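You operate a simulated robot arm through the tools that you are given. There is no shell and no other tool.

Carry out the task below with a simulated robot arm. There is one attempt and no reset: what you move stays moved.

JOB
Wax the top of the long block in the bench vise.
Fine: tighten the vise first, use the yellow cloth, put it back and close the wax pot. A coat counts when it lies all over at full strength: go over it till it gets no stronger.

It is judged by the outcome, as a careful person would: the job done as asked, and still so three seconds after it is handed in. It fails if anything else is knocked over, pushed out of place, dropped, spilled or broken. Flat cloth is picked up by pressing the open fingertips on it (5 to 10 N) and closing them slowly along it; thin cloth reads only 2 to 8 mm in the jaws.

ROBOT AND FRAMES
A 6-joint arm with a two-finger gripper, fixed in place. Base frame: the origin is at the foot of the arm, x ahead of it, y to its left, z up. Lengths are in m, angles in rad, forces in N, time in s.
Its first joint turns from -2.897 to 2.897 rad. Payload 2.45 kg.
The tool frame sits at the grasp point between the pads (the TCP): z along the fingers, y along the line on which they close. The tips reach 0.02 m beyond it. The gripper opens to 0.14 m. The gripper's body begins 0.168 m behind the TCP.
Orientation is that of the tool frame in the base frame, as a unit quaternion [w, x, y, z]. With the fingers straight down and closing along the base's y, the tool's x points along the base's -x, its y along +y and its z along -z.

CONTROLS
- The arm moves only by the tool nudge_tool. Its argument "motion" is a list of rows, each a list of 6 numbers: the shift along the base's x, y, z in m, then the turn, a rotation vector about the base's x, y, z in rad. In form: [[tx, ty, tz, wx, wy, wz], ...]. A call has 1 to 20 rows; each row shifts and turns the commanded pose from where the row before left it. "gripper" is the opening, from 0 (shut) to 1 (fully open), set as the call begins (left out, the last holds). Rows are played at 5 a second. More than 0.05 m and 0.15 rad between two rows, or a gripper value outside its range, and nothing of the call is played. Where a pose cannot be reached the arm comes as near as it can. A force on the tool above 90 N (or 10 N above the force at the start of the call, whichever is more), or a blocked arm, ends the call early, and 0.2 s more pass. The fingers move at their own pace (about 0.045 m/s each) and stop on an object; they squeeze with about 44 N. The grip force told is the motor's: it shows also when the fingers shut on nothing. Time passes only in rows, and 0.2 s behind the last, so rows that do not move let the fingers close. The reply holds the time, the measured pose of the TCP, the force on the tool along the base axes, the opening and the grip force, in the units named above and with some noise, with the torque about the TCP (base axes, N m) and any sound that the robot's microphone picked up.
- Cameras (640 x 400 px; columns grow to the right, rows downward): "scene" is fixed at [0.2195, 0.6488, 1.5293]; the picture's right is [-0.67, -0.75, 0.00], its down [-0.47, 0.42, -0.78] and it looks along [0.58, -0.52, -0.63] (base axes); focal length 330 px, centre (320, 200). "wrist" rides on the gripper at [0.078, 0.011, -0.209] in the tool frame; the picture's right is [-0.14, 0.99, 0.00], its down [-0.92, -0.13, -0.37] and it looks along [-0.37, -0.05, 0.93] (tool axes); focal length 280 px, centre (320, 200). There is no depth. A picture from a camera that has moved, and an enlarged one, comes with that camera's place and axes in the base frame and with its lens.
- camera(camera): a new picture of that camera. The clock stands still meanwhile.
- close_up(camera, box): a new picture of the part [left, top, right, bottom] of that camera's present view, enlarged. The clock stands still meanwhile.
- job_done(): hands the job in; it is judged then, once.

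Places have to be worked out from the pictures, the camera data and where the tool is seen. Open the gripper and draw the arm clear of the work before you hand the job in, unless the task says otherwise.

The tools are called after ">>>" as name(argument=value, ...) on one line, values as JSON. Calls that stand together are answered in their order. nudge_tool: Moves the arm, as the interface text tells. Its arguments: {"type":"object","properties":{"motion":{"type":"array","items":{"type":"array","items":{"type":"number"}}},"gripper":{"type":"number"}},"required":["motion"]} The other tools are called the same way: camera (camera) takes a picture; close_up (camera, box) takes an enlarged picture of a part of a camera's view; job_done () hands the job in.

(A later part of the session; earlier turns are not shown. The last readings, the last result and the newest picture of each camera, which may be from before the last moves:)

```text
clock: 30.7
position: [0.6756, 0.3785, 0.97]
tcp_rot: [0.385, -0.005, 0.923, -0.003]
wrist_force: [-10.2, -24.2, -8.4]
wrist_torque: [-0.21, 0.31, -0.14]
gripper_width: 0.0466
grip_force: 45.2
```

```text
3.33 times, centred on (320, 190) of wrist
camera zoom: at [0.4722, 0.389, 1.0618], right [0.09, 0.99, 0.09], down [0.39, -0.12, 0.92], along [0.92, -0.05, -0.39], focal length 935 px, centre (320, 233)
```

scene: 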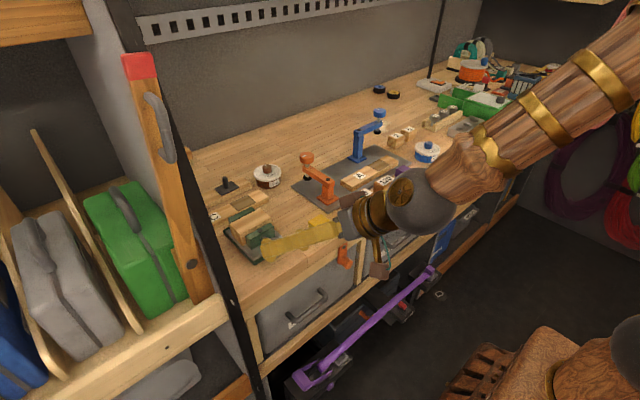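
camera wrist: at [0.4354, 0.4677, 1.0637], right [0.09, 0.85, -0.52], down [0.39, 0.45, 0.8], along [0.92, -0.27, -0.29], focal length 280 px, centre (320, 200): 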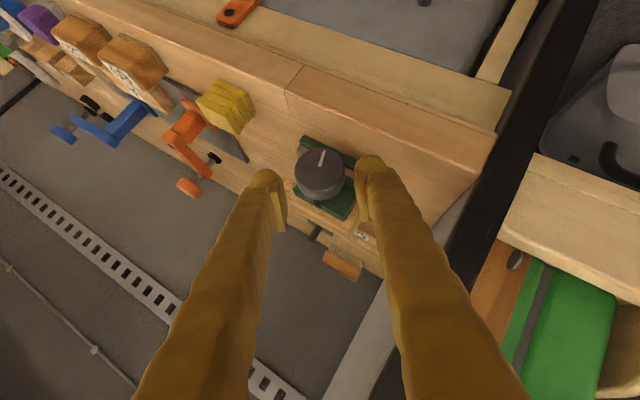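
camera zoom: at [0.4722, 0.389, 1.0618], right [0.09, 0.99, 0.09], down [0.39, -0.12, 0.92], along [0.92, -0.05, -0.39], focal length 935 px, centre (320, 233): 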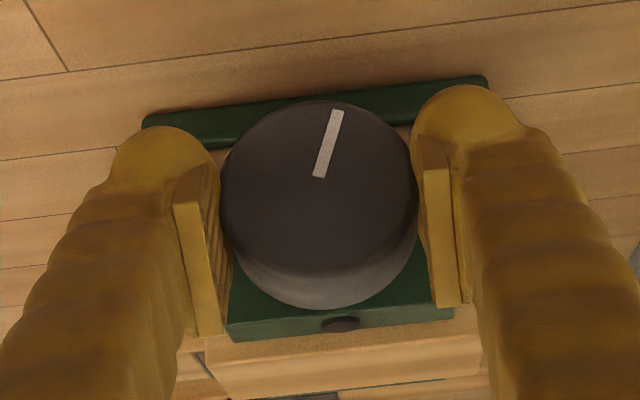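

No stiff resistance yet; total about 110°. Finishing the stroke, then checking.

>>> nudge_tool(motion=[[-0.0003, -0.0012, -0.0002, 0.07, 0, 0], [0, -0.0007, -0.0001, 0.07, 0, 0], [0, -0.0006, -0.0001, 0.06, 0, 0], [0, 0, 0, 0, 0, 0]])

>>> nudge_tool(motion=[[0, 0, 0, 0, 0, 0], [0, 0, 0, 0, 0, 0], [-0.012, -0.0022, 0.0115, 0, 0, 0], [-0.012, -0.0022, 0.0115, 0, 0, 0], [-0.012, -0.0022, 0.0115, 0, 0, 0], [-0.0002, 0.0058, -0.0016, -0.14, 0, 0], [-0.0002, 0.0058, -0.0016, -0.14, 0, 0], [-0.0002, 0.0058, -0.0016, -0.14, 0, 0], [-0.0002, 0.0058, -0.0016, -0.14, 0, 0], [-0.0002, 0.0058, -0.0016, -0.14, 0, 0], [-0.0002, 0.0058, -0.0016, -0.14, 0, 0], [0, 0, 0, 0, 0, 0], [0, 0, 0, 0, 0, 0]], gripper=0.41)

>>> camera(camera="wrist")

>>> close_up(camera="scene", box=[205, 190, 305, 270])

```text
clock: 31.7
position: [0.6748, 0.3761, 0.9707]
tcp_rot: [0.384, 0.033, 0.918, 0.089]
wrist_force: [-2.9, -3.5, -16.0]
wrist_torque: [-0.06, 0.31, 0.06]
gripper_width: 0.0465
grip_force: 44.7
```

```text
clock: 34.5
position: [0.6382, 0.4045, 0.9955]
tcp_rot: [0.365, -0.126, 0.874, -0.294]
wrist_force: [-0.9, -0.4, 0.4]
wrist_torque: [-0.03, -0.01, -0.02]
gripper_width: 0.0575
grip_force: 0.1
```

```text
taken
camera wrist: at [0.4347, 0.4673, 1.0613], right [0.09, 0.85, -0.52], down [0.39, 0.45, 0.8], along [0.92, -0.27, -0.29], focal length 280 px, centre (320, 200)
```

wrist: 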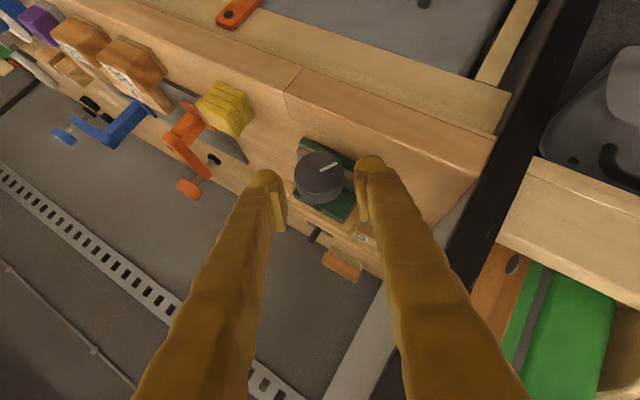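

```text
5.00 times, centred on (255, 230) of scene
camera zoom: at [0.2195, 0.6488, 1.5293], right [-0.67, -0.75, 0.0], down [-0.47, 0.42, -0.78], along [0.58, -0.52, -0.63], focal length 1650 px, centre (645, 50)
```

zoom: 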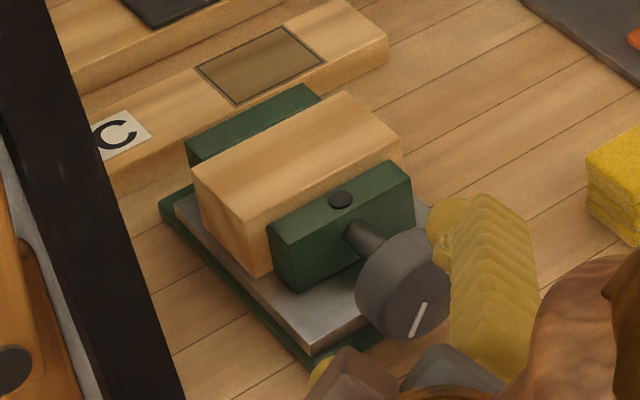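

The block itself has now started moving toward the rear jaw, so the jaw has met it. Next stroke.

>>> nudge_tool(motion=[[0.012, -0.007, -0.0089, 0, 0, 0], [0.012, -0.0072, -0.0089, 0, 0, 0], [0.013, -0.0072, -0.0089, 0, 0, 0], [0, 0, 0, 0, 0, 0]])

>>> nudge_tool(motion=[[0, 0, 0, 0, 0, 0], [0, 0, 0, 0, 0, 0], [0, 0, 0, 0, 0, 0]], gripper=0.2)

>>> nudge_tool(motion=[[0.0003, -0.0009, 0.0006, 0.08, 0, 0], [0.0003, -0.0006, 0.0004, 0.08, 0, 0], [0.0002, -0.0006, 0.0003, 0.08, 0, 0], [0.0002, -0.0007, 0.0003, 0.08, 0, 0], [0, 0, 0, 0, 0, 0]])

>>> close_up(camera="wrist", box=[240, 130, 400, 250])

```text
clock: 35.5
position: [0.676, 0.3825, 0.9685]
tcp_rot: [0.365, -0.126, 0.875, -0.293]
wrist_force: [0.1, 0.5, -0.2]
wrist_torque: [-0.03, -0.03, -0.01]
gripper_width: 0.0574
grip_force: 0.1
```

```text
clock: 36.3
position: [0.6752, 0.3834, 0.9693]
tcp_rot: [0.365, -0.126, 0.875, -0.293]
wrist_force: [1.2, -3.1, -0.3]
wrist_torque: [-0.03, -0.06, -0.08]
gripper_width: 0.0466
grip_force: 45.2
```

```text
clock: 37.5
position: [0.6758, 0.381, 0.9693]
tcp_rot: [0.38, -0.066, 0.91, -0.149]
wrist_force: [3.7, 27.4, -21.6]
wrist_torque: [0.28, 0.35, 0.03]
gripper_width: 0.047
grip_force: 45.1
```

```text
3.33 times, centred on (320, 190) of wrist
camera zoom: at [0.4725, 0.4189, 1.053], right [0.09, 0.97, -0.23], down [0.39, 0.18, 0.91], along [0.92, -0.17, -0.36], focal length 935 px, centre (320, 233)
```

zoom: 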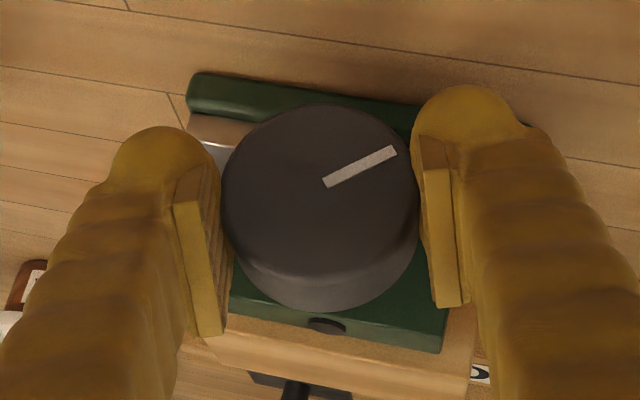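

Following well (about 143° total). Continue with a small +y correction.

>>> nudge_tool(motion=[[0.0003, 0.0005, -0.0002, 0.08, 0, 0], [0.0002, -0.0002, -0.0001, 0.08, 0, 0], [0.0002, -0.0006, 0.0001, 0.08, 0, 0], [0.0001, -0.0006, 0, 0.08, 0, 0], [0, 0, 0, 0, 0, 0]])

>>> close_up(camera="wrist", box=[240, 130, 400, 250])

```text
clock: 38.7
position: [0.6785, 0.3781, 0.9705]
tcp_rot: [0.386, -0.005, 0.923, -0.004]
wrist_force: [-12.6, 0.8, -5.8]
wrist_torque: [0.02, 0.26, -0.05]
gripper_width: 0.0468
grip_force: 44.9
```

```text
3.33 times, centred on (320, 190) of wrist
camera zoom: at [0.474, 0.3889, 1.0612], right [0.09, 0.99, 0.09], down [0.39, -0.12, 0.92], along [0.92, -0.05, -0.39], focal length 935 px, centre (320, 233)
```

zoom: 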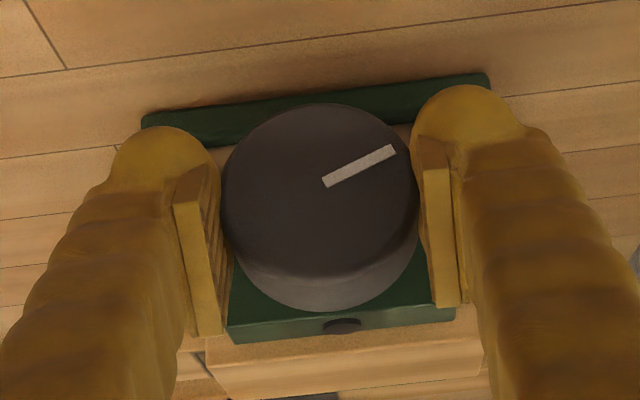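

Still turning freely (~160°). Finish this stroke and prepare the next.

>>> nudge_tool(motion=[[-0.0003, -0.0006, -0.0002, 0.07, 0, 0], [0, -0.0006, -0.0001, 0.07, 0, 0], [0, -0.0006, -0.0001, 0.06, 0, 0], [0, 0, 0, 0, 0, 0]])

>>> nudge_tool(motion=[[0, 0, 0, 0, 0, 0], [0, 0, 0, 0, 0, 0], [-0.012, -0.0022, 0.0115, 0, 0, 0], [-0.012, -0.0022, 0.0115, 0, 0, 0], [-0.012, -0.0022, 0.0115, 0, 0, 0], [-0.0002, 0.0058, -0.0016, -0.14, 0, 0], [-0.0002, 0.0058, -0.0016, -0.14, 0, 0], [-0.0002, 0.0058, -0.0016, -0.14, 0, 0], [-0.0002, 0.0058, -0.0016, -0.14, 0, 0], [-0.0002, 0.0058, -0.0016, -0.14, 0, 0], [-0.0002, 0.0058, -0.0016, -0.14, 0, 0], [0, 0, 0, 0, 0, 0], [0, 0, 0, 0, 0, 0]], gripper=0.41)

>>> close_up(camera="wrist", box=[240, 110, 400, 250])

>>> close_up(camera="scene", box=[205, 190, 305, 270])

```text
clock: 39.7
position: [0.6763, 0.376, 0.9702]
tcp_rot: [0.385, 0.034, 0.918, 0.088]
wrist_force: [3.3, -16.2, 4.4]
wrist_torque: [-0.17, -0.05, -0.33]
gripper_width: 0.0468
grip_force: 44.8
```

```text
clock: 42.5
position: [0.6393, 0.4058, 0.9941]
tcp_rot: [0.364, -0.125, 0.875, -0.294]
wrist_force: [0.4, 0.1, 0.1]
wrist_torque: [0.0, 0.04, 0.02]
gripper_width: 0.0574
grip_force: 0.0
```

```text
2.86 times, centred on (320, 180) of wrist
camera zoom: at [0.4359, 0.4683, 1.0615], right [0.09, 0.85, -0.52], down [0.39, 0.45, 0.8], along [0.92, -0.27, -0.29], focal length 801 px, centre (320, 257)
```

zoom: 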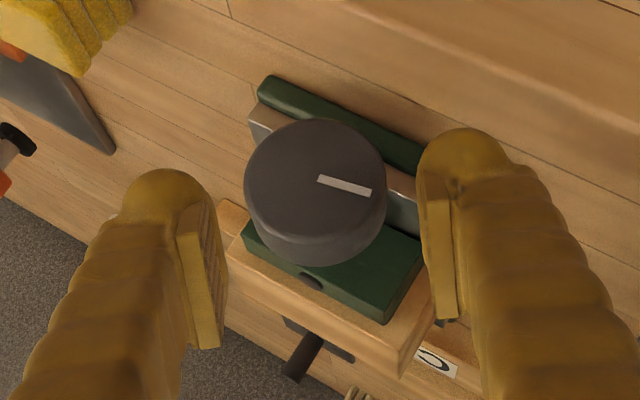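

```text
5.00 times, centred on (255, 230) of scene
camera zoom: at [0.2195, 0.6488, 1.5293], right [-0.67, -0.75, 0.0], down [-0.47, 0.42, -0.78], along [0.58, -0.52, -0.63], focal length 1650 px, centre (645, 50)
```

zoom: 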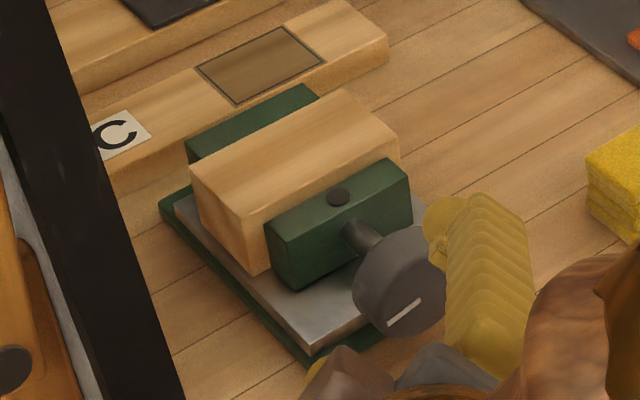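

Turned about 172°; the block is being pushed on. Next stroke.

>>> nudge_tool(motion=[[0.0125, -0.0075, -0.0085, 0, 0, 0], [0.0125, -0.0075, -0.0085, 0, 0, 0], [0.013, -0.0075, -0.0085, 0, 0, 0], [0, 0, 0, 0, 0, 0]])

>>> nudge_tool(motion=[[0, 0, 0, 0, 0, 0], [0, 0, 0, 0, 0, 0], [0, 0, 0, 0, 0, 0]], gripper=0.2)

>>> nudge_tool(motion=[[0.0003, -0.0007, 0.0005, 0.08, 0, 0], [0.0003, -0.0006, 0.0004, 0.08, 0, 0], [0.0002, -0.0006, 0.0003, 0.08, 0, 0], [0.0002, -0.0007, 0.0003, 0.08, 0, 0], [0, 0, 0, 0, 0, 0]])

>>> close_up(camera="wrist", box=[240, 130, 400, 250])

```text
clock: 43.5
position: [0.6777, 0.3826, 0.9682]
tcp_rot: [0.364, -0.126, 0.875, -0.294]
wrist_force: [0.3, -1.0, 0.2]
wrist_torque: [0.01, -0.01, 0.01]
gripper_width: 0.0573
grip_force: 0.1
```

```text
clock: 44.3
position: [0.6784, 0.3831, 0.9697]
tcp_rot: [0.365, -0.127, 0.875, -0.292]
wrist_force: [1.8, 0.3, -2.4]
wrist_torque: [0.01, -0.06, 0.02]
gripper_width: 0.0467
grip_force: 45.0
```

```text
clock: 45.5
position: [0.6795, 0.3799, 0.9694]
tcp_rot: [0.38, -0.067, 0.911, -0.15]
wrist_force: [-8.4, 1.4, -19.8]
wrist_torque: [0.04, 0.34, -0.01]
gripper_width: 0.0468
grip_force: 45.2
```

```text
3.33 times, centred on (320, 190) of wrist
camera zoom: at [0.4754, 0.4195, 1.053], right [0.09, 0.97, -0.23], down [0.39, 0.18, 0.91], along [0.92, -0.17, -0.36], focal length 935 px, centre (320, 233)
```

zoom: 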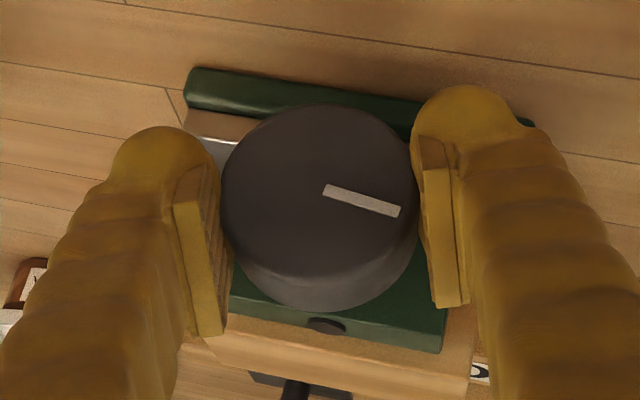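

>>> nudge_tool(motion=[[0.0001, -0.0004, -0.0004, 0.08, 0, 0], [0.0001, -0.0005, -0.0002, 0.08, 0, 0], [0.0001, -0.0006, 0.0001, 0.08, 0, 0], [0.0001, -0.0006, 0, 0.08, 0, 0], [0, 0, 0, 0, 0, 0]])

>>> close_up(camera="wrist", box=[240, 130, 400, 250])

```text
clock: 46.7
position: [0.6794, 0.3782, 0.9709]
tcp_rot: [0.386, -0.006, 0.923, -0.003]
wrist_force: [-3.8, -6.0, -11.0]
wrist_torque: [-0.05, 0.36, -0.1]
gripper_width: 0.0466
grip_force: 45.3
```

```text
3.33 times, centred on (320, 190) of wrist
camera zoom: at [0.4754, 0.3888, 1.0612], right [0.09, 0.99, 0.09], down [0.39, -0.12, 0.92], along [0.92, -0.05, -0.39], focal length 935 px, centre (320, 233)
```

zoom: 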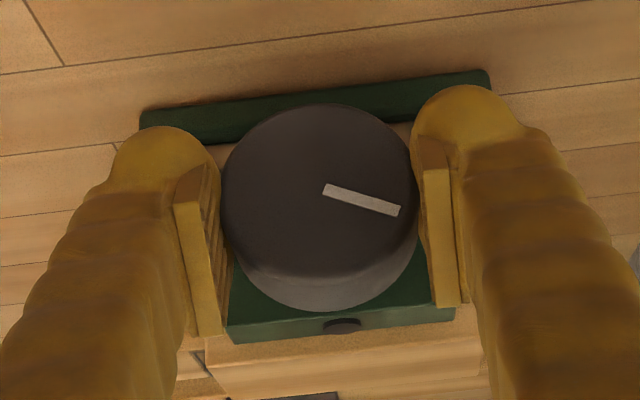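

The knob keeps turning easily (~200°). Complete the stroke and re-set again.

>>> nudge_tool(motion=[[-0.0002, -0.0006, -0.0002, 0.07, 0, 0], [0, -0.0006, -0.0001, 0.07, 0, 0], [0, -0.0006, -0.0001, 0.06, 0, 0], [0, 0, 0, 0, 0, 0]])

>>> nudge_tool(motion=[[0, 0, 0, 0, 0, 0], [0, 0, 0, 0, 0, 0], [-0.012, -0.0022, 0.0115, 0, 0, 0], [-0.012, -0.0022, 0.0115, 0, 0, 0], [-0.012, -0.0022, 0.0115, 0, 0, 0], [-0.0002, 0.0058, -0.0016, -0.14, 0, 0], [-0.0002, 0.0058, -0.0016, -0.14, 0, 0], [-0.0002, 0.0058, -0.0016, -0.14, 0, 0], [-0.0002, 0.0058, -0.0016, -0.14, 0, 0], [-0.0002, 0.0058, -0.0016, -0.14, 0, 0], [-0.0002, 0.0058, -0.0016, -0.14, 0, 0], [0, 0, 0, 0, 0, 0], [0, 0, 0, 0, 0, 0]], gripper=0.41)

>>> close_up(camera="wrist", box=[240, 110, 400, 250])

>>> close_up(camera="scene", box=[205, 190, 305, 270])

```text
clock: 47.7
position: [0.6791, 0.3766, 0.9697]
tcp_rot: [0.386, 0.033, 0.918, 0.089]
wrist_force: [1.3, -1.1, 0.0]
wrist_torque: [0.02, 0.13, -0.08]
gripper_width: 0.0466
grip_force: 45.5
```

```text
clock: 50.5
position: [0.6424, 0.4038, 0.9958]
tcp_rot: [0.364, -0.127, 0.874, -0.295]
wrist_force: [0.0, -0.1, 0.1]
wrist_torque: [-0.01, -0.04, 0.05]
gripper_width: 0.0572
grip_force: 0.0
```

```text
2.86 times, centred on (320, 180) of wrist
camera zoom: at [0.4383, 0.4672, 1.0621], right [0.09, 0.85, -0.52], down [0.39, 0.46, 0.8], along [0.92, -0.27, -0.29], focal length 801 px, centre (320, 257)
```

zoom: 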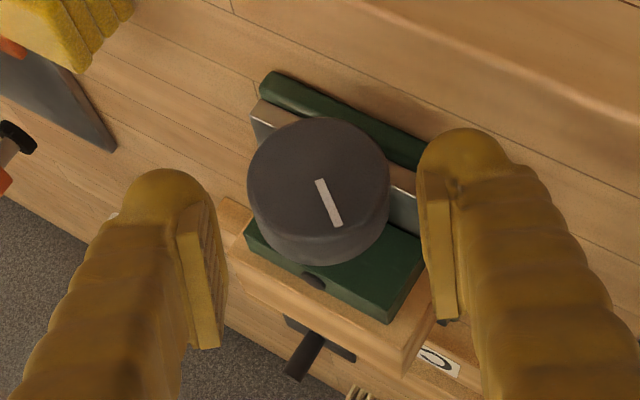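

```text
5.00 times, centred on (255, 230) of scene
camera zoom: at [0.2195, 0.6488, 1.5293], right [-0.67, -0.75, 0.0], down [-0.47, 0.42, -0.78], along [0.58, -0.52, -0.63], focal length 1650 px, centre (645, 50)
```

zoom: 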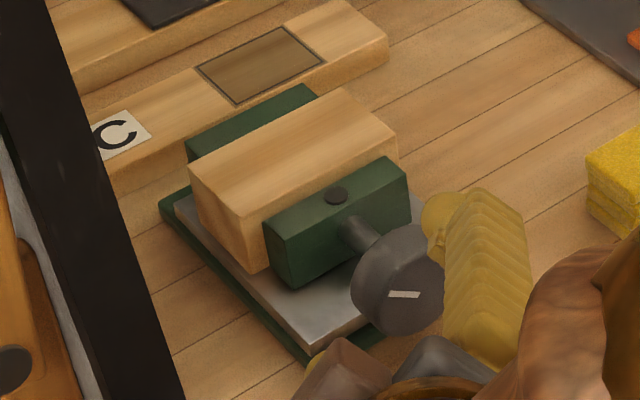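

Jaw and block continue to move back. Another stroke.

>>> nudge_tool(motion=[[0.0125, -0.007, -0.009, 0, 0, 0], [0.0125, -0.007, -0.009, 0, 0, 0], [0.0125, -0.007, -0.009, 0, 0, 0], [0, 0, 0, 0, 0, 0]])

>>> nudge_tool(motion=[[0, 0, 0, 0, 0, 0], [0, 0, 0, 0, 0, 0], [0, 0, 0, 0, 0, 0]], gripper=0.2)

>>> nudge_tool(motion=[[0.0003, -0.0007, 0.0005, 0.08, 0, 0], [0.0003, -0.0006, 0.0004, 0.08, 0, 0], [0.0002, -0.0006, 0.0003, 0.08, 0, 0], [0.0002, -0.0007, 0.0003, 0.08, 0, 0], [0, 0, 0, 0, 0, 0]])

>>> close_up(camera="wrist", box=[240, 130, 400, 250])

```text
clock: 51.5
position: [0.6788, 0.3836, 0.9683]
tcp_rot: [0.365, -0.126, 0.874, -0.294]
wrist_force: [-0.8, 0.3, 0.0]
wrist_torque: [0.0, -0.01, -0.02]
gripper_width: 0.0575
grip_force: 0.0
```

```text
clock: 52.3
position: [0.6798, 0.3827, 0.9682]
tcp_rot: [0.365, -0.126, 0.874, -0.294]
wrist_force: [3.9, -0.2, -3.6]
wrist_torque: [0.02, 0.08, 0.04]
gripper_width: 0.0469
grip_force: 45.3
```

```text
clock: 53.5
position: [0.6789, 0.3792, 0.9687]
tcp_rot: [0.38, -0.067, 0.91, -0.151]
wrist_force: [-16.1, -12.9, 6.0]
wrist_torque: [-0.07, 0.13, -0.24]
gripper_width: 0.047
grip_force: 45.0
```

```text
3.33 times, centred on (320, 190) of wrist
camera zoom: at [0.4763, 0.4197, 1.0524], right [0.09, 0.97, -0.23], down [0.39, 0.18, 0.91], along [0.92, -0.17, -0.36], focal length 935 px, centre (320, 233)
```

zoom: 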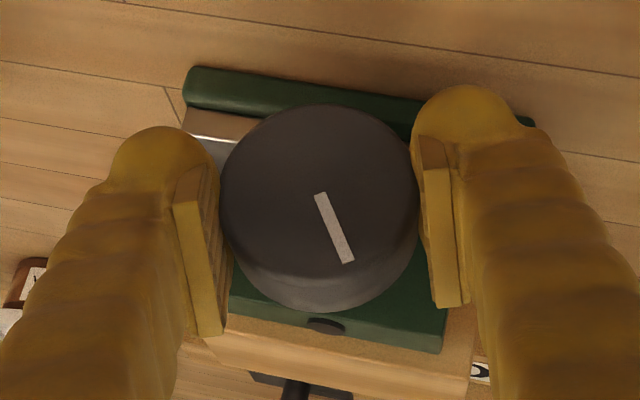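

>>> nudge_tool(motion=[[-0.0003, -0.0008, 0.0003, 0.08, 0, 0], [0, -0.0006, 0.0001, 0.08, 0, 0], [0, -0.0006, 0.0001, 0.08, 0, 0], [0, -0.0006, 0, 0.08, 0, 0], [0, 0, 0, 0, 0, 0]])

>>> close_up(camera="wrist", box=[240, 130, 400, 250])

```text
clock: 54.7
position: [0.6801, 0.3775, 0.9703]
tcp_rot: [0.386, -0.005, 0.922, -0.004]
wrist_force: [3.9, -17.6, -4.2]
wrist_torque: [-0.13, 0.3, -0.14]
gripper_width: 0.0467
grip_force: 44.8
```

```text
3.33 times, centred on (320, 190) of wrist
camera zoom: at [0.4761, 0.3891, 1.0609], right [0.09, 0.99, 0.09], down [0.39, -0.12, 0.92], along [0.92, -0.05, -0.39], focal length 935 px, centre (320, 233)
```

zoom: 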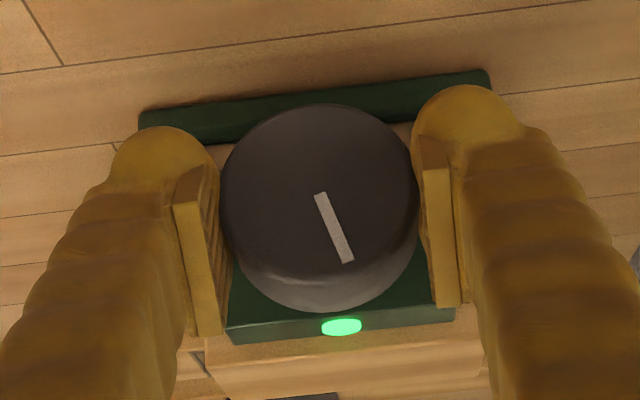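

The indicator on the jaw has lit green: the vise is tight. I release, retreat, and check that it stays lit.

>>> nudge_tool(motion=[[0, 0, 0, 0, 0, 0], [0, 0, 0, 0, 0, 0], [-0.014, 0, 0.014, 0, 0, 0], [-0.018, 0, 0.018, 0, 0, 0], [-0.02, 0, 0.03, 0, 0, 0], [-0.02, 0, 0.03, 0, 0, 0], [-0.02, -0.02, 0.03, 0, 0.1, 0], [0, -0.04, 0.04, 0, 0.15, 0], [0, -0.04, 0.02, 0, 0.15, 0], [0, -0.04, 0.02, 0, 0.15, 0], [0, -0.02, 0, 0, 0.15, 0], [0, 0, 0, 0, 0.1, 0], [0, 0, 0, 0, 0, 0]], gripper=0.43)

>>> camera(camera="scene")

>>> close_up(camera="scene", box=[205, 180, 305, 270])

>>> camera(camera="wrist")

```text
refused: row 8 steps farther than a row can; nothing moved
```

```text
taken
```

scene: 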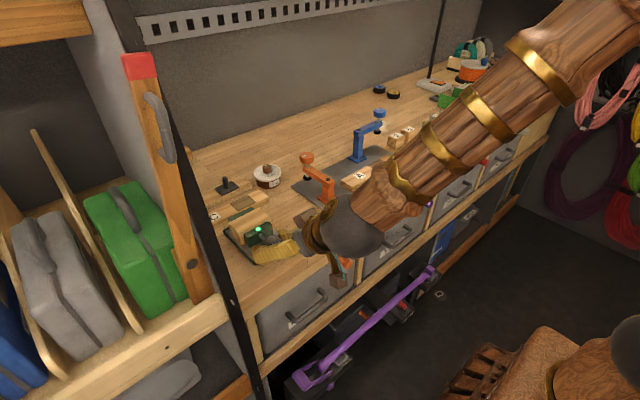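

```text
4.44 times, centred on (255, 225) of scene
camera zoom: at [0.2195, 0.6488, 1.5293], right [-0.67, -0.75, 0.0], down [-0.47, 0.42, -0.78], along [0.58, -0.52, -0.63], focal length 1467 px, centre (609, 89)
```

zoom: 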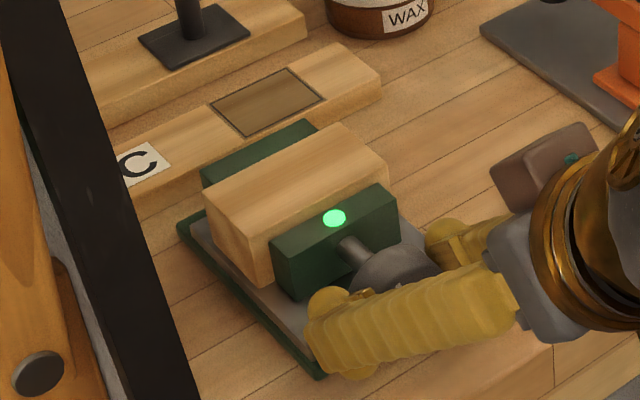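

```text
taken
camera wrist: at [0.4761, 0.3891, 1.0609], right [0.09, 0.99, 0.09], down [0.39, -0.12, 0.92], along [0.92, -0.05, -0.39], focal length 280 px, centre (320, 200)
```

wrist: 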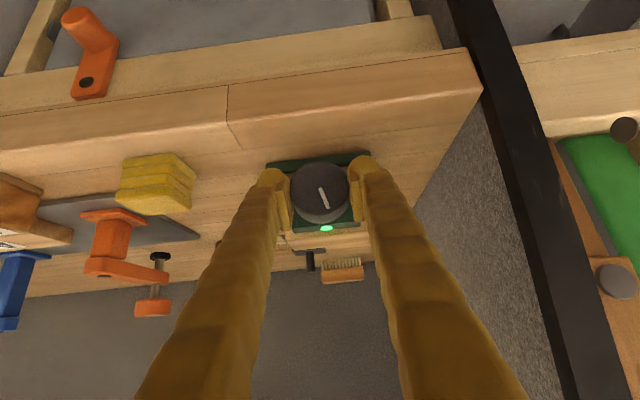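

One row was too large, so nothing moved. While still gripping I add a hair more turn for margin, then release and retreat with smaller steps.

>>> nudge_tool(motion=[[0, -0.0006, 0, 0.05, 0, 0], [0, 0, 0, 0, 0, 0]])

>>> nudge_tool(motion=[[0, 0, 0, 0, 0, 0], [0, 0, 0, 0, 0, 0], [-0.014, 0, 0.014, 0, 0, 0], [-0.018, 0, 0.018, 0, 0, 0], [-0.02, 0, 0.03, 0, 0, 0], [-0.02, 0, 0.03, 0, 0, 0], [-0.02, -0.02, 0.03, 0, 0.1, 0], [0, -0.03, 0.03, 0, 0.15, 0], [0, -0.03, 0.02, 0, 0.15, 0], [0, -0.03, 0.02, 0, 0.15, 0], [0, -0.02, 0, -0.05, 0.15, 0], [0, 0, 0, 0, 0.1, 0], [0, 0, 0, 0, 0, 0]], gripper=0.43)

>>> camera(camera="scene")

>>> close_up(camera="scene", box=[205, 180, 305, 270])

>>> camera(camera="wrist")

```text
clock: 55.3
position: [0.6796, 0.3774, 0.9696]
tcp_rot: [0.387, 0.005, 0.922, 0.019]
wrist_force: [0.8, -17.7, 4.6]
wrist_torque: [-0.14, -0.19, -0.12]
gripper_width: 0.0468
grip_force: 45.5
```

```text
refused: row 11 steps farther than a row can; nothing moved
```

```text
taken
```

scene: 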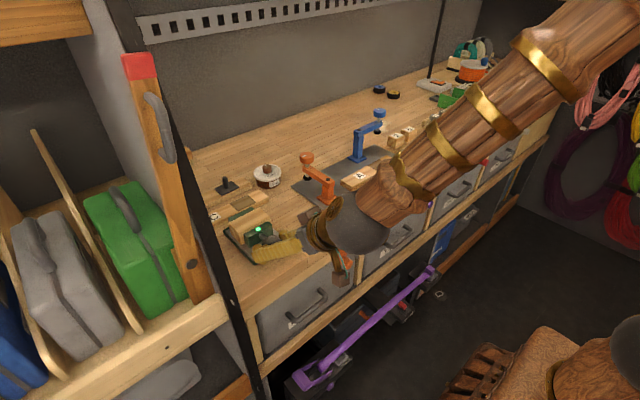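

```text
4.44 times, centred on (255, 225) of scene
camera zoom: at [0.2195, 0.6488, 1.5293], right [-0.67, -0.75, 0.0], down [-0.47, 0.42, -0.78], along [0.58, -0.52, -0.63], focal length 1467 px, centre (609, 89)
```

zoom: 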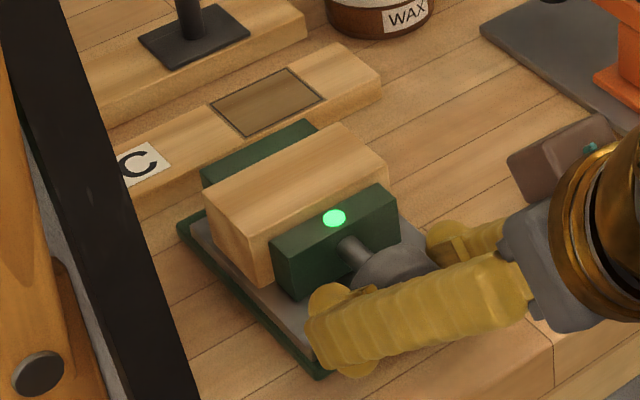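

```text
taken
camera wrist: at [0.476, 0.3841, 1.0612], right [0.09, 0.99, 0.14], down [0.38, -0.16, 0.91], along [0.92, -0.03, -0.39], focal length 280 px, centre (320, 200)
```

wrist: 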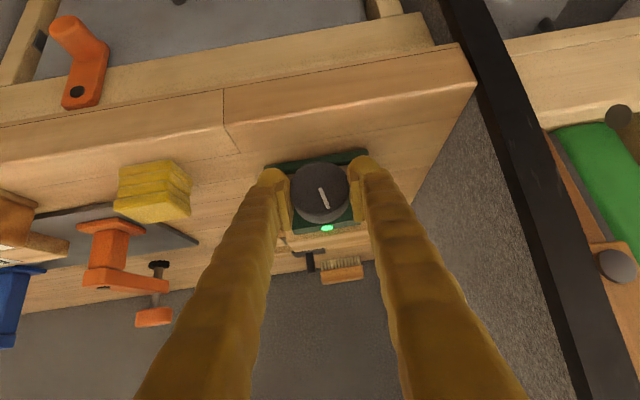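

Still green. Release and retreat with legal steps, returning the tool to straight down.

>>> nudge_tool(motion=[[0, 0, 0, 0, 0, 0], [0, 0, 0, 0, 0, 0], [-0.014, 0, 0.014, 0, 0, 0], [-0.018, 0, 0.018, 0, 0, 0], [-0.02, 0, 0.03, -0.03, 0, 0], [-0.02, 0, 0.03, 0, 0, 0], [-0.02, -0.02, 0.03, 0, 0.1, 0], [0, -0.03, 0.03, 0, 0.14, 0], [0, -0.03, 0.02, 0, 0.14, 0], [0, -0.03, 0.02, 0, 0.14, 0], [0, -0.02, 0, 0, 0.14, 0], [0, 0, 0, 0, 0.14, 0], [0, 0, 0, 0, 0, 0]], gripper=0.43)

>>> camera(camera="scene")

>>> close_up(camera="scene", box=[205, 150, 355, 270])

>>> camera(camera="wrist")

```text
clock: 58.1
position: [0.5884, 0.2474, 1.162]
tcp_rot: [-0.004, 0.0, 1.0, 0.006]
wrist_force: [-0.4, -0.1, -0.8]
wrist_torque: [0.04, -0.01, -0.04]
gripper_width: 0.0601
grip_force: 0.1
```

```text
taken
```

scene: 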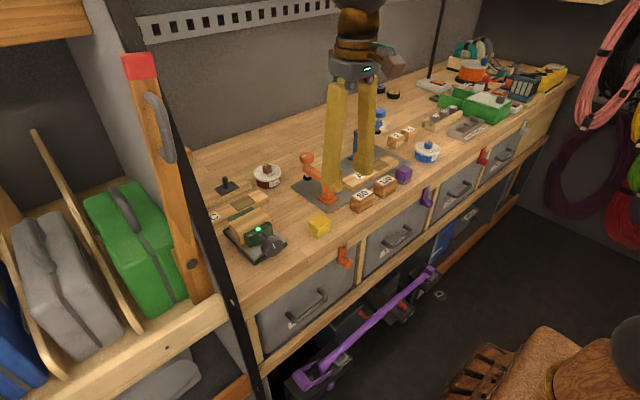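

```text
3.33 times, centred on (280, 210) of scene
camera zoom: at [0.2195, 0.6488, 1.5293], right [-0.67, -0.75, 0.0], down [-0.47, 0.42, -0.78], along [0.58, -0.52, -0.63], focal length 1100 px, centre (453, 167)
```

zoom: 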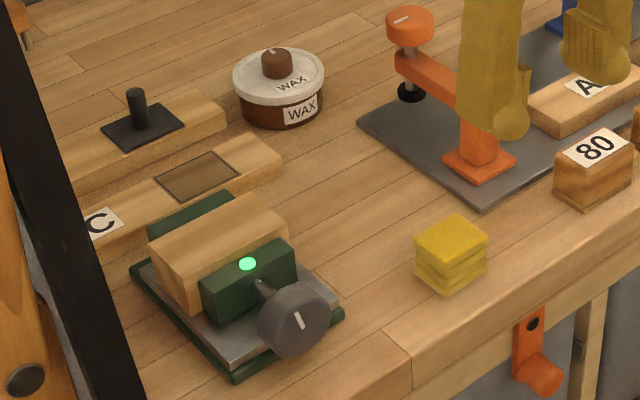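

```text
taken
camera wrist: at [0.5119, 0.2564, 1.372], right [0.14, 0.99, 0.01], down [0.92, -0.13, 0.36], along [0.36, -0.04, -0.93], focal length 280 px, centre (320, 200)
```

wrist: 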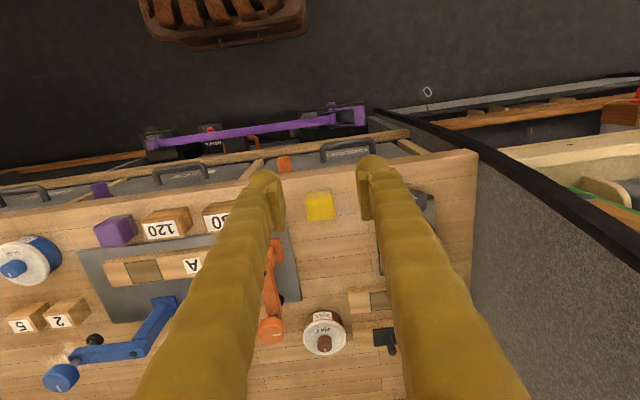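

The vise is tight (green). Next the wax pot, which I judge at about (0.943, 0.215); I move above and short of it for a better look.

>>> nudge_tool(motion=[[0.045, -0.006, 0, 0, 0, 0], [0.045, -0.006, 0, 0, 0, 0], [0.045, -0.006, 0, 0, 0, 0], [0.045, -0.006, 0, 0, 0, 0], [0.045, -0.006, 0, 0, 0, 0], [0, 0, 0, 0, 0, 0], [0, 0, 0, 0, 0, 0]], gripper=1.0)

>>> camera(camera="wrist")

>>> close_up(camera="wrist", box=[240, 140, 400, 260])

>>> close_up(camera="scene", box=[235, 145, 305, 205])

```text
clock: 59.7
position: [0.8126, 0.2175, 1.1616]
tcp_rot: [-0.005, 0.001, 1.0, 0.005]
wrist_force: [-0.7, 1.1, -0.3]
wrist_torque: [0.04, -0.01, 0.0]
gripper_width: 0.1398
grip_force: 0.0
```

```text
taken
camera wrist: at [0.7363, 0.2268, 1.3713], right [0.14, 0.99, 0.01], down [0.92, -0.13, 0.36], along [0.36, -0.04, -0.93], focal length 280 px, centre (320, 200)
```

wrist: 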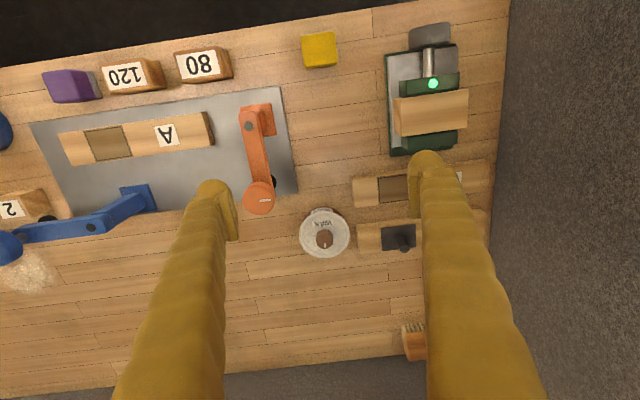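

```text
3.33 times, centred on (320, 200) of wrist
camera zoom: at [0.7363, 0.2268, 1.3713], right [0.14, 0.99, 0.01], down [0.92, -0.13, 0.36], along [0.36, -0.04, -0.93], focal length 935 px, centre (320, 200)
```

zoom: 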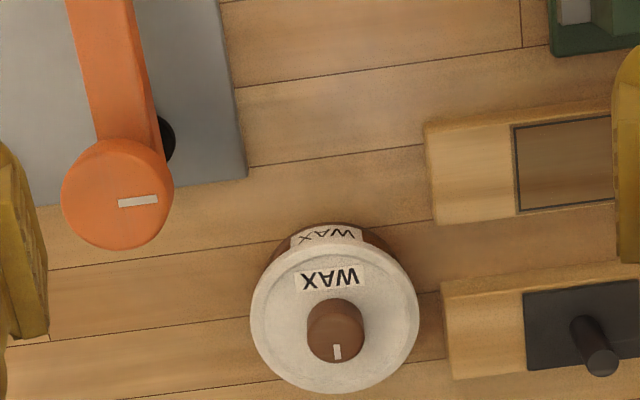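

```text
6.67 times, centred on (270, 175) of scene
camera zoom: at [0.2195, 0.6488, 1.5293], right [-0.67, -0.75, 0.0], down [-0.47, 0.42, -0.78], along [0.58, -0.52, -0.63], focal length 2200 px, centre (653, 367)
```

zoom: 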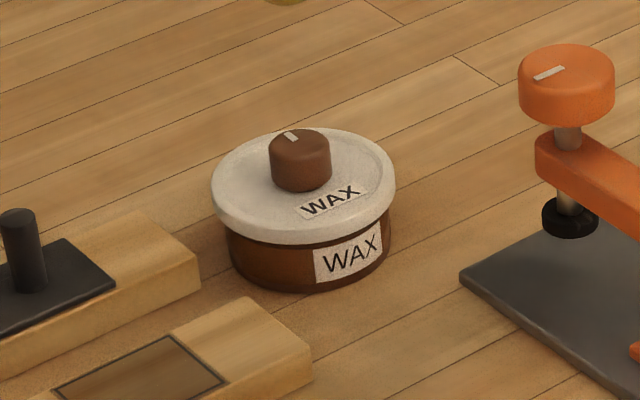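

The lid knob top is at (0.951, 0.209, 0.981), 27 mm across, lid about 82 mm across. I move over it with fingers 6 cm open and descend to just above it.

>>> nudge_tool(motion=[[0.046, -0.003, 0, 0, 0, 0], [0.046, -0.003, 0, 0, 0, 0], [0.046, -0.002, -0.01, 0, 0, 0], [0, 0, -0.03, 0, 0, 0], [0, 0, -0.03, 0, 0, 0], [0, 0, -0.03, 0, 0, 0], [0, 0, 0, 0, 0, 0], [0, 0, 0, 0, 0, 0]], gripper=0.43)

>>> camera(camera="wrist")

>>> close_up(camera="scene", box=[225, 105, 325, 205])

```text
clock: 61.5
position: [0.9499, 0.2094, 1.0619]
tcp_rot: [-0.005, 0.001, 1.0, 0.005]
wrist_force: [0.1, 0.4, -0.6]
wrist_torque: [0.0, 0.0, -0.01]
gripper_width: 0.0603
grip_force: 0.1
```

```text
taken
camera wrist: at [0.8737, 0.2184, 1.2722], right [0.14, 0.99, 0.01], down [0.92, -0.13, 0.36], along [0.36, -0.04, -0.93], focal length 280 px, centre (320, 200)
```

wrist: 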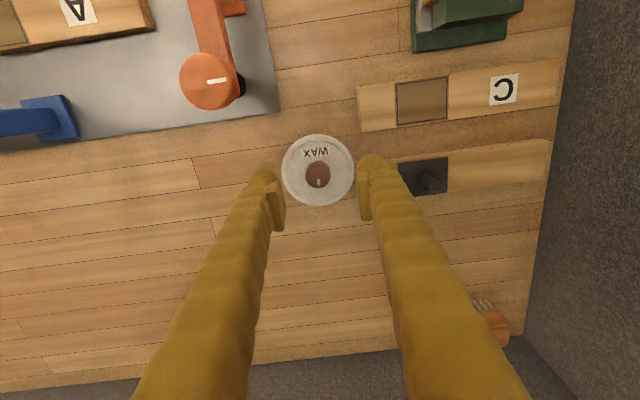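

```text
4.00 times, centred on (275, 155) of scene
camera zoom: at [0.2195, 0.6488, 1.5293], right [-0.67, -0.75, 0.0], down [-0.47, 0.42, -0.78], along [0.58, -0.52, -0.63], focal length 1320 px, centre (500, 380)
```

zoom: 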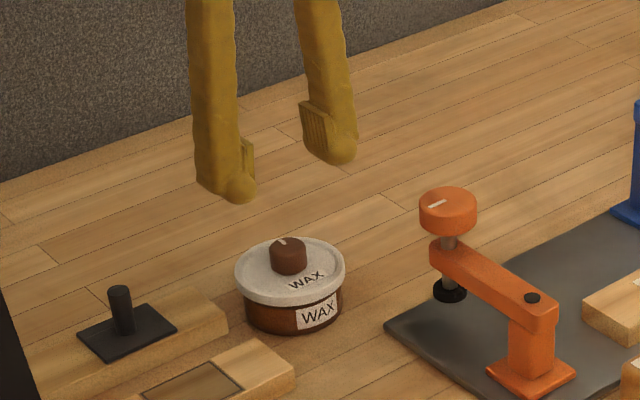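

Aligned over the knob. Descending to z≈0.987 (tips just above the lid).

>>> nudge_tool(motion=[[0, 0, -0.025, 0, 0, 0], [0, 0, -0.025, 0, 0, 0], [0, 0, -0.015, 0, 0, 0], [0, 0, -0.009, 0, 0, 0], [0, 0, 0, 0, 0, 0], [0, 0, 0, 0, 0, 0]])

>>> close_up(camera="scene", box=[225, 125, 305, 205])

>>> close_up(camera="wrist", box=[240, 120, 400, 240])

```text
clock: 62.9
position: [0.9512, 0.2096, 0.9887]
tcp_rot: [-0.003, 0.002, 1.0, 0.005]
wrist_force: [0.5, 0.3, -0.7]
wrist_torque: [0.0, 0.0, 0.0]
gripper_width: 0.0604
grip_force: 0.1
```

```text
5.00 times, centred on (265, 165) of scene
camera zoom: at [0.2195, 0.6488, 1.5293], right [-0.67, -0.75, 0.0], down [-0.47, 0.42, -0.78], along [0.58, -0.52, -0.63], focal length 1650 px, centre (595, 375)
```

zoom: 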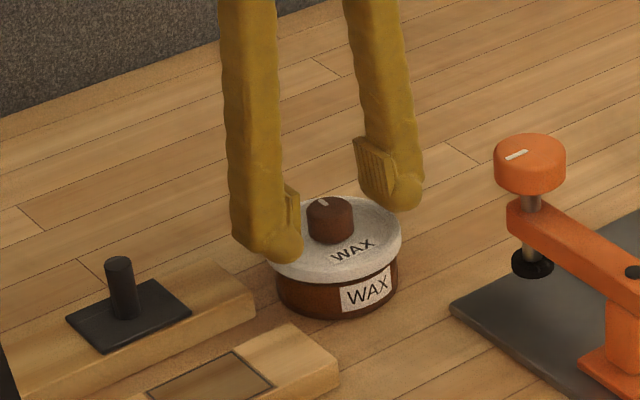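

```text
3.33 times, centred on (320, 180) of wrist
camera zoom: at [0.8754, 0.2185, 1.1979], right [0.14, 0.99, 0.01], down [0.92, -0.13, 0.36], along [0.36, -0.04, -0.93], focal length 935 px, centre (320, 267)
```

zoom: 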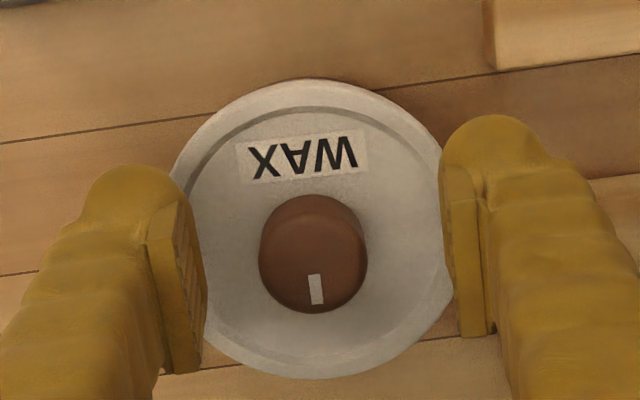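

Nearly centred; a 2 mm shift toward −y, then close on the knob.

>>> nudge_tool(motion=[[0.001, -0.0018, 0, 0, 0, 0], [0, 0, 0, 0, 0, 0]])

>>> nudge_tool(motion=[[0, 0, 0, 0, 0, 0], [0, 0, 0, 0, 0, 0], [0, 0, 0, 0, 0, 0], [0, 0, 0, 0, 0, 0]], gripper=0.1)

>>> close_up(camera="wrist", box=[240, 120, 400, 240])

```text
clock: 63.5
position: [0.9525, 0.2077, 0.9876]
tcp_rot: [-0.004, 0.001, 1.0, 0.005]
wrist_force: [0.3, -0.3, 0.5]
wrist_torque: [0.02, 0.01, 0.05]
gripper_width: 0.06
grip_force: 0.1
```

```text
clock: 64.5
position: [0.9529, 0.2067, 0.996]
tcp_rot: [0.0, 0.001, 1.0, 0.006]
wrist_force: [-5.4, -12.7, 91.6]
wrist_torque: [-0.58, -0.46, -0.09]
gripper_width: 0.015
grip_force: 0.4
```

```text
3.33 times, centred on (320, 180) of wrist
camera zoom: at [0.8751, 0.2157, 1.2037], right [0.14, 0.99, 0.01], down [0.92, -0.13, 0.37], along [0.37, -0.04, -0.93], focal length 935 px, centre (320, 267)
```

zoom: 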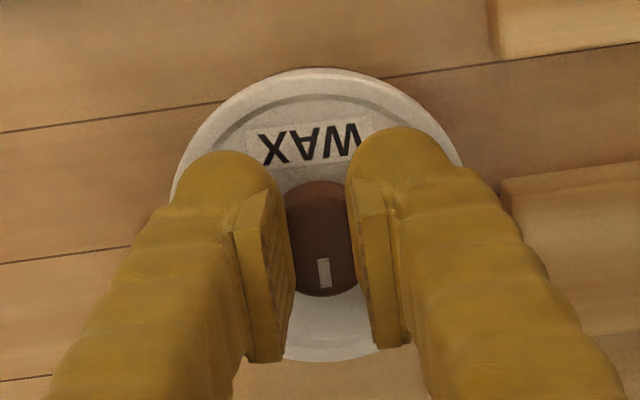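

The pads rode up over the knob (92 N, width only 15 mm), so the grip was too high. I lift off first, then open and inspect.

>>> nudge_tool(motion=[[0, 0, 0.01, 0, 0, 0], [0, 0, 0.015, 0, 0, 0], [0, 0, 0.015, 0, 0, 0], [0, 0, 0, 0, 0, 0]])

>>> nudge_tool(motion=[[0, 0, 0, 0, 0, 0], [0, 0, 0, 0, 0, 0], [0, 0, 0, 0, 0, 0]], gripper=0.43)

>>> close_up(camera="wrist", box=[240, 120, 400, 240])

>>> close_up(camera="scene", box=[235, 145, 305, 205])

```text
clock: 65.5
position: [0.9531, 0.2081, 1.0265]
tcp_rot: [-0.004, 0.001, 1.0, 0.005]
wrist_force: [-0.7, 0.9, -0.1]
wrist_torque: [0.0, 0.01, 0.0]
gripper_width: 0.014
grip_force: 0.1
```

```text
clock: 66.3
position: [0.9536, 0.2093, 1.0277]
tcp_rot: [-0.004, 0.001, 1.0, 0.006]
wrist_force: [0.5, -0.6, 0.6]
wrist_torque: [0.02, -0.02, 0.02]
gripper_width: 0.06
grip_force: 0.0
```

```text
3.33 times, centred on (320, 180) of wrist
camera zoom: at [0.8765, 0.2178, 1.2372], right [0.14, 0.99, 0.01], down [0.92, -0.13, 0.36], along [0.36, -0.04, -0.93], focal length 935 px, centre (320, 267)
```

zoom: 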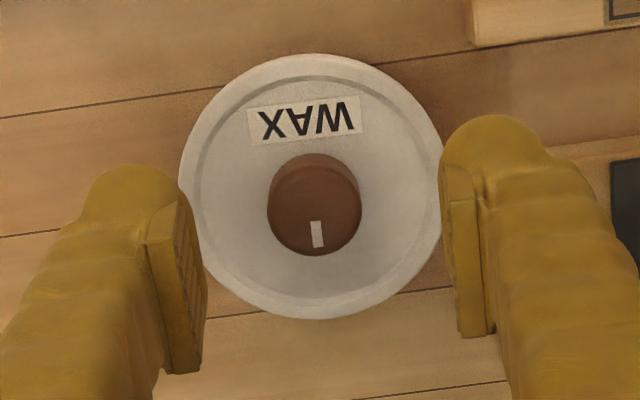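

```text
6.67 times, centred on (270, 175) of scene
camera zoom: at [0.2195, 0.6488, 1.5293], right [-0.67, -0.75, 0.0], down [-0.47, 0.42, -0.78], along [0.58, -0.52, -0.63], focal length 2200 px, centre (653, 367)
```

zoom: 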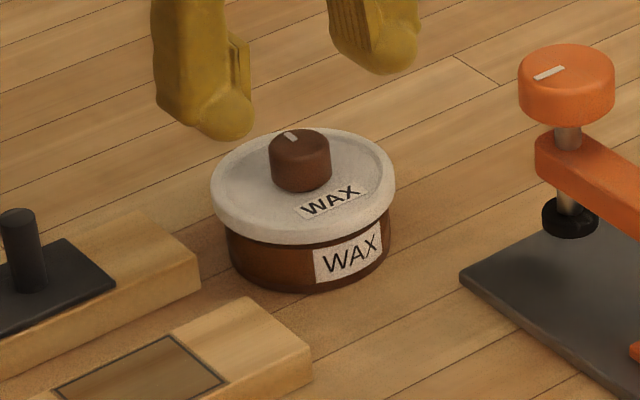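

The pot is undisturbed. The contact showed the knob top is at about z 0.976, so I need to go lower; I descend in small steps with narrower fingers until the tips just touch the lid.

>>> nudge_tool(motion=[[-0.001, -0.0025, -0.02, 0, 0, 0], [0, 0, -0.02, 0, 0, 0], [0, 0, -0.004, 0, 0, 0], [0, 0, 0, 0, 0, 0]], gripper=0.36)

>>> nudge_tool(motion=[[0, 0, -0.003, 0, 0, 0], [0, 0, 0, 0, 0, 0]])

>>> close_up(camera="scene", box=[235, 145, 305, 205])

>>> close_up(camera="wrist", box=[240, 120, 400, 240])

```text
clock: 67.3
position: [0.9512, 0.2066, 0.9838]
tcp_rot: [-0.005, 0.001, 1.0, 0.006]
wrist_force: [0.4, 0.5, -0.1]
wrist_torque: [0.01, -0.02, 0.0]
gripper_width: 0.0503
grip_force: 0.0
```

```text
clock: 67.9
position: [0.9516, 0.2058, 0.9798]
tcp_rot: [-0.003, 0.001, 1.0, 0.005]
wrist_force: [-0.5, 0.8, 4.1]
wrist_torque: [-0.13, 0.0, 0.01]
gripper_width: 0.0503
grip_force: 0.1
```

```text
6.67 times, centred on (270, 175) of scene
camera zoom: at [0.2195, 0.6488, 1.5293], right [-0.67, -0.75, 0.0], down [-0.47, 0.42, -0.78], along [0.58, -0.52, -0.63], focal length 2200 px, centre (653, 367)
```

zoom: 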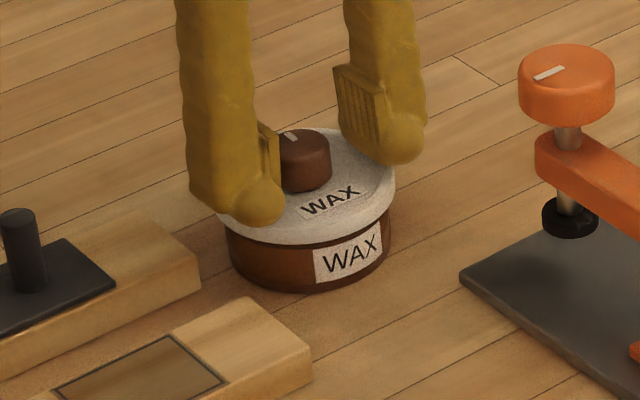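

```text
3.33 times, centred on (320, 180) of wrist
camera zoom: at [0.8748, 0.2143, 1.19], right [0.14, 0.99, 0.01], down [0.92, -0.13, 0.36], along [0.36, -0.04, -0.93], focal length 935 px, centre (320, 267)
```

zoom: 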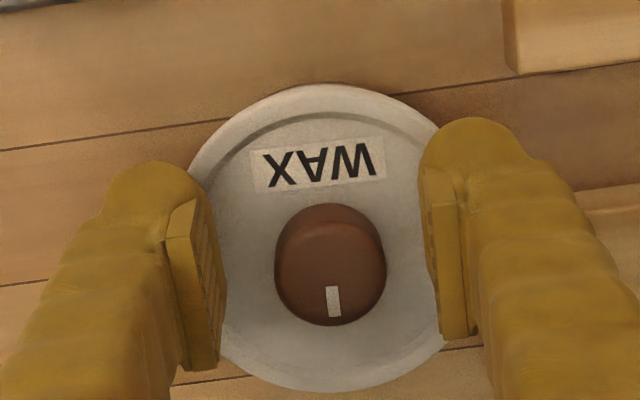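

Touching the rim at tip height 0.960. I raise slightly, centre by 1.5 mm, narrow inside the rim and feel for the lid's inner surface.

>>> nudge_tool(motion=[[0, 0.0015, 0.002, 0, 0, 0], [0, 0, 0, 0, 0, 0], [0, 0, 0, 0, 0, 0]], gripper=0.26)

>>> nudge_tool(motion=[[0, 0, -0.002, 0, 0, 0], [0, 0, -0.001, 0, 0, 0], [0, 0, 0, 0, 0, 0]])

>>> close_up(camera="wrist", box=[240, 120, 400, 240])

```text
clock: 68.7
position: [0.9506, 0.2065, 0.9827]
tcp_rot: [-0.004, 0.001, 1.0, 0.005]
wrist_force: [0.9, 1.4, -0.1]
wrist_torque: [-0.01, 0.0, -0.01]
gripper_width: 0.0365
grip_force: 0.0
```

```text
clock: 69.5
position: [0.951, 0.2066, 0.9804]
tcp_rot: [-0.004, 0.0, 1.0, 0.005]
wrist_force: [-6.7, -1.7, 14.0]
wrist_torque: [-0.38, 0.03, -0.14]
gripper_width: 0.0366
grip_force: 0.4
```

```text
3.33 times, centred on (320, 180) of wrist
camera zoom: at [0.8742, 0.2159, 1.1899], right [0.14, 0.99, 0.01], down [0.92, -0.13, 0.36], along [0.36, -0.04, -0.93], focal length 935 px, centre (320, 267)
```

zoom: 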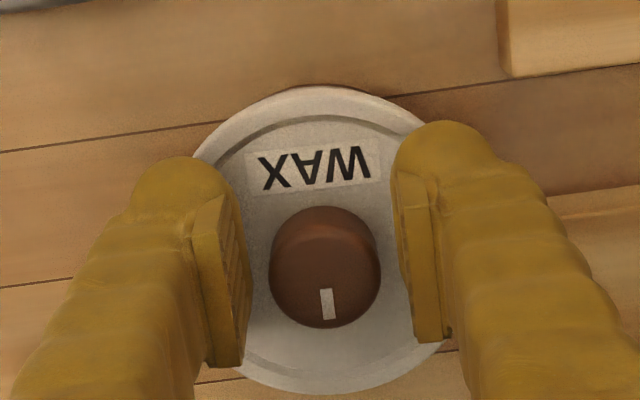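

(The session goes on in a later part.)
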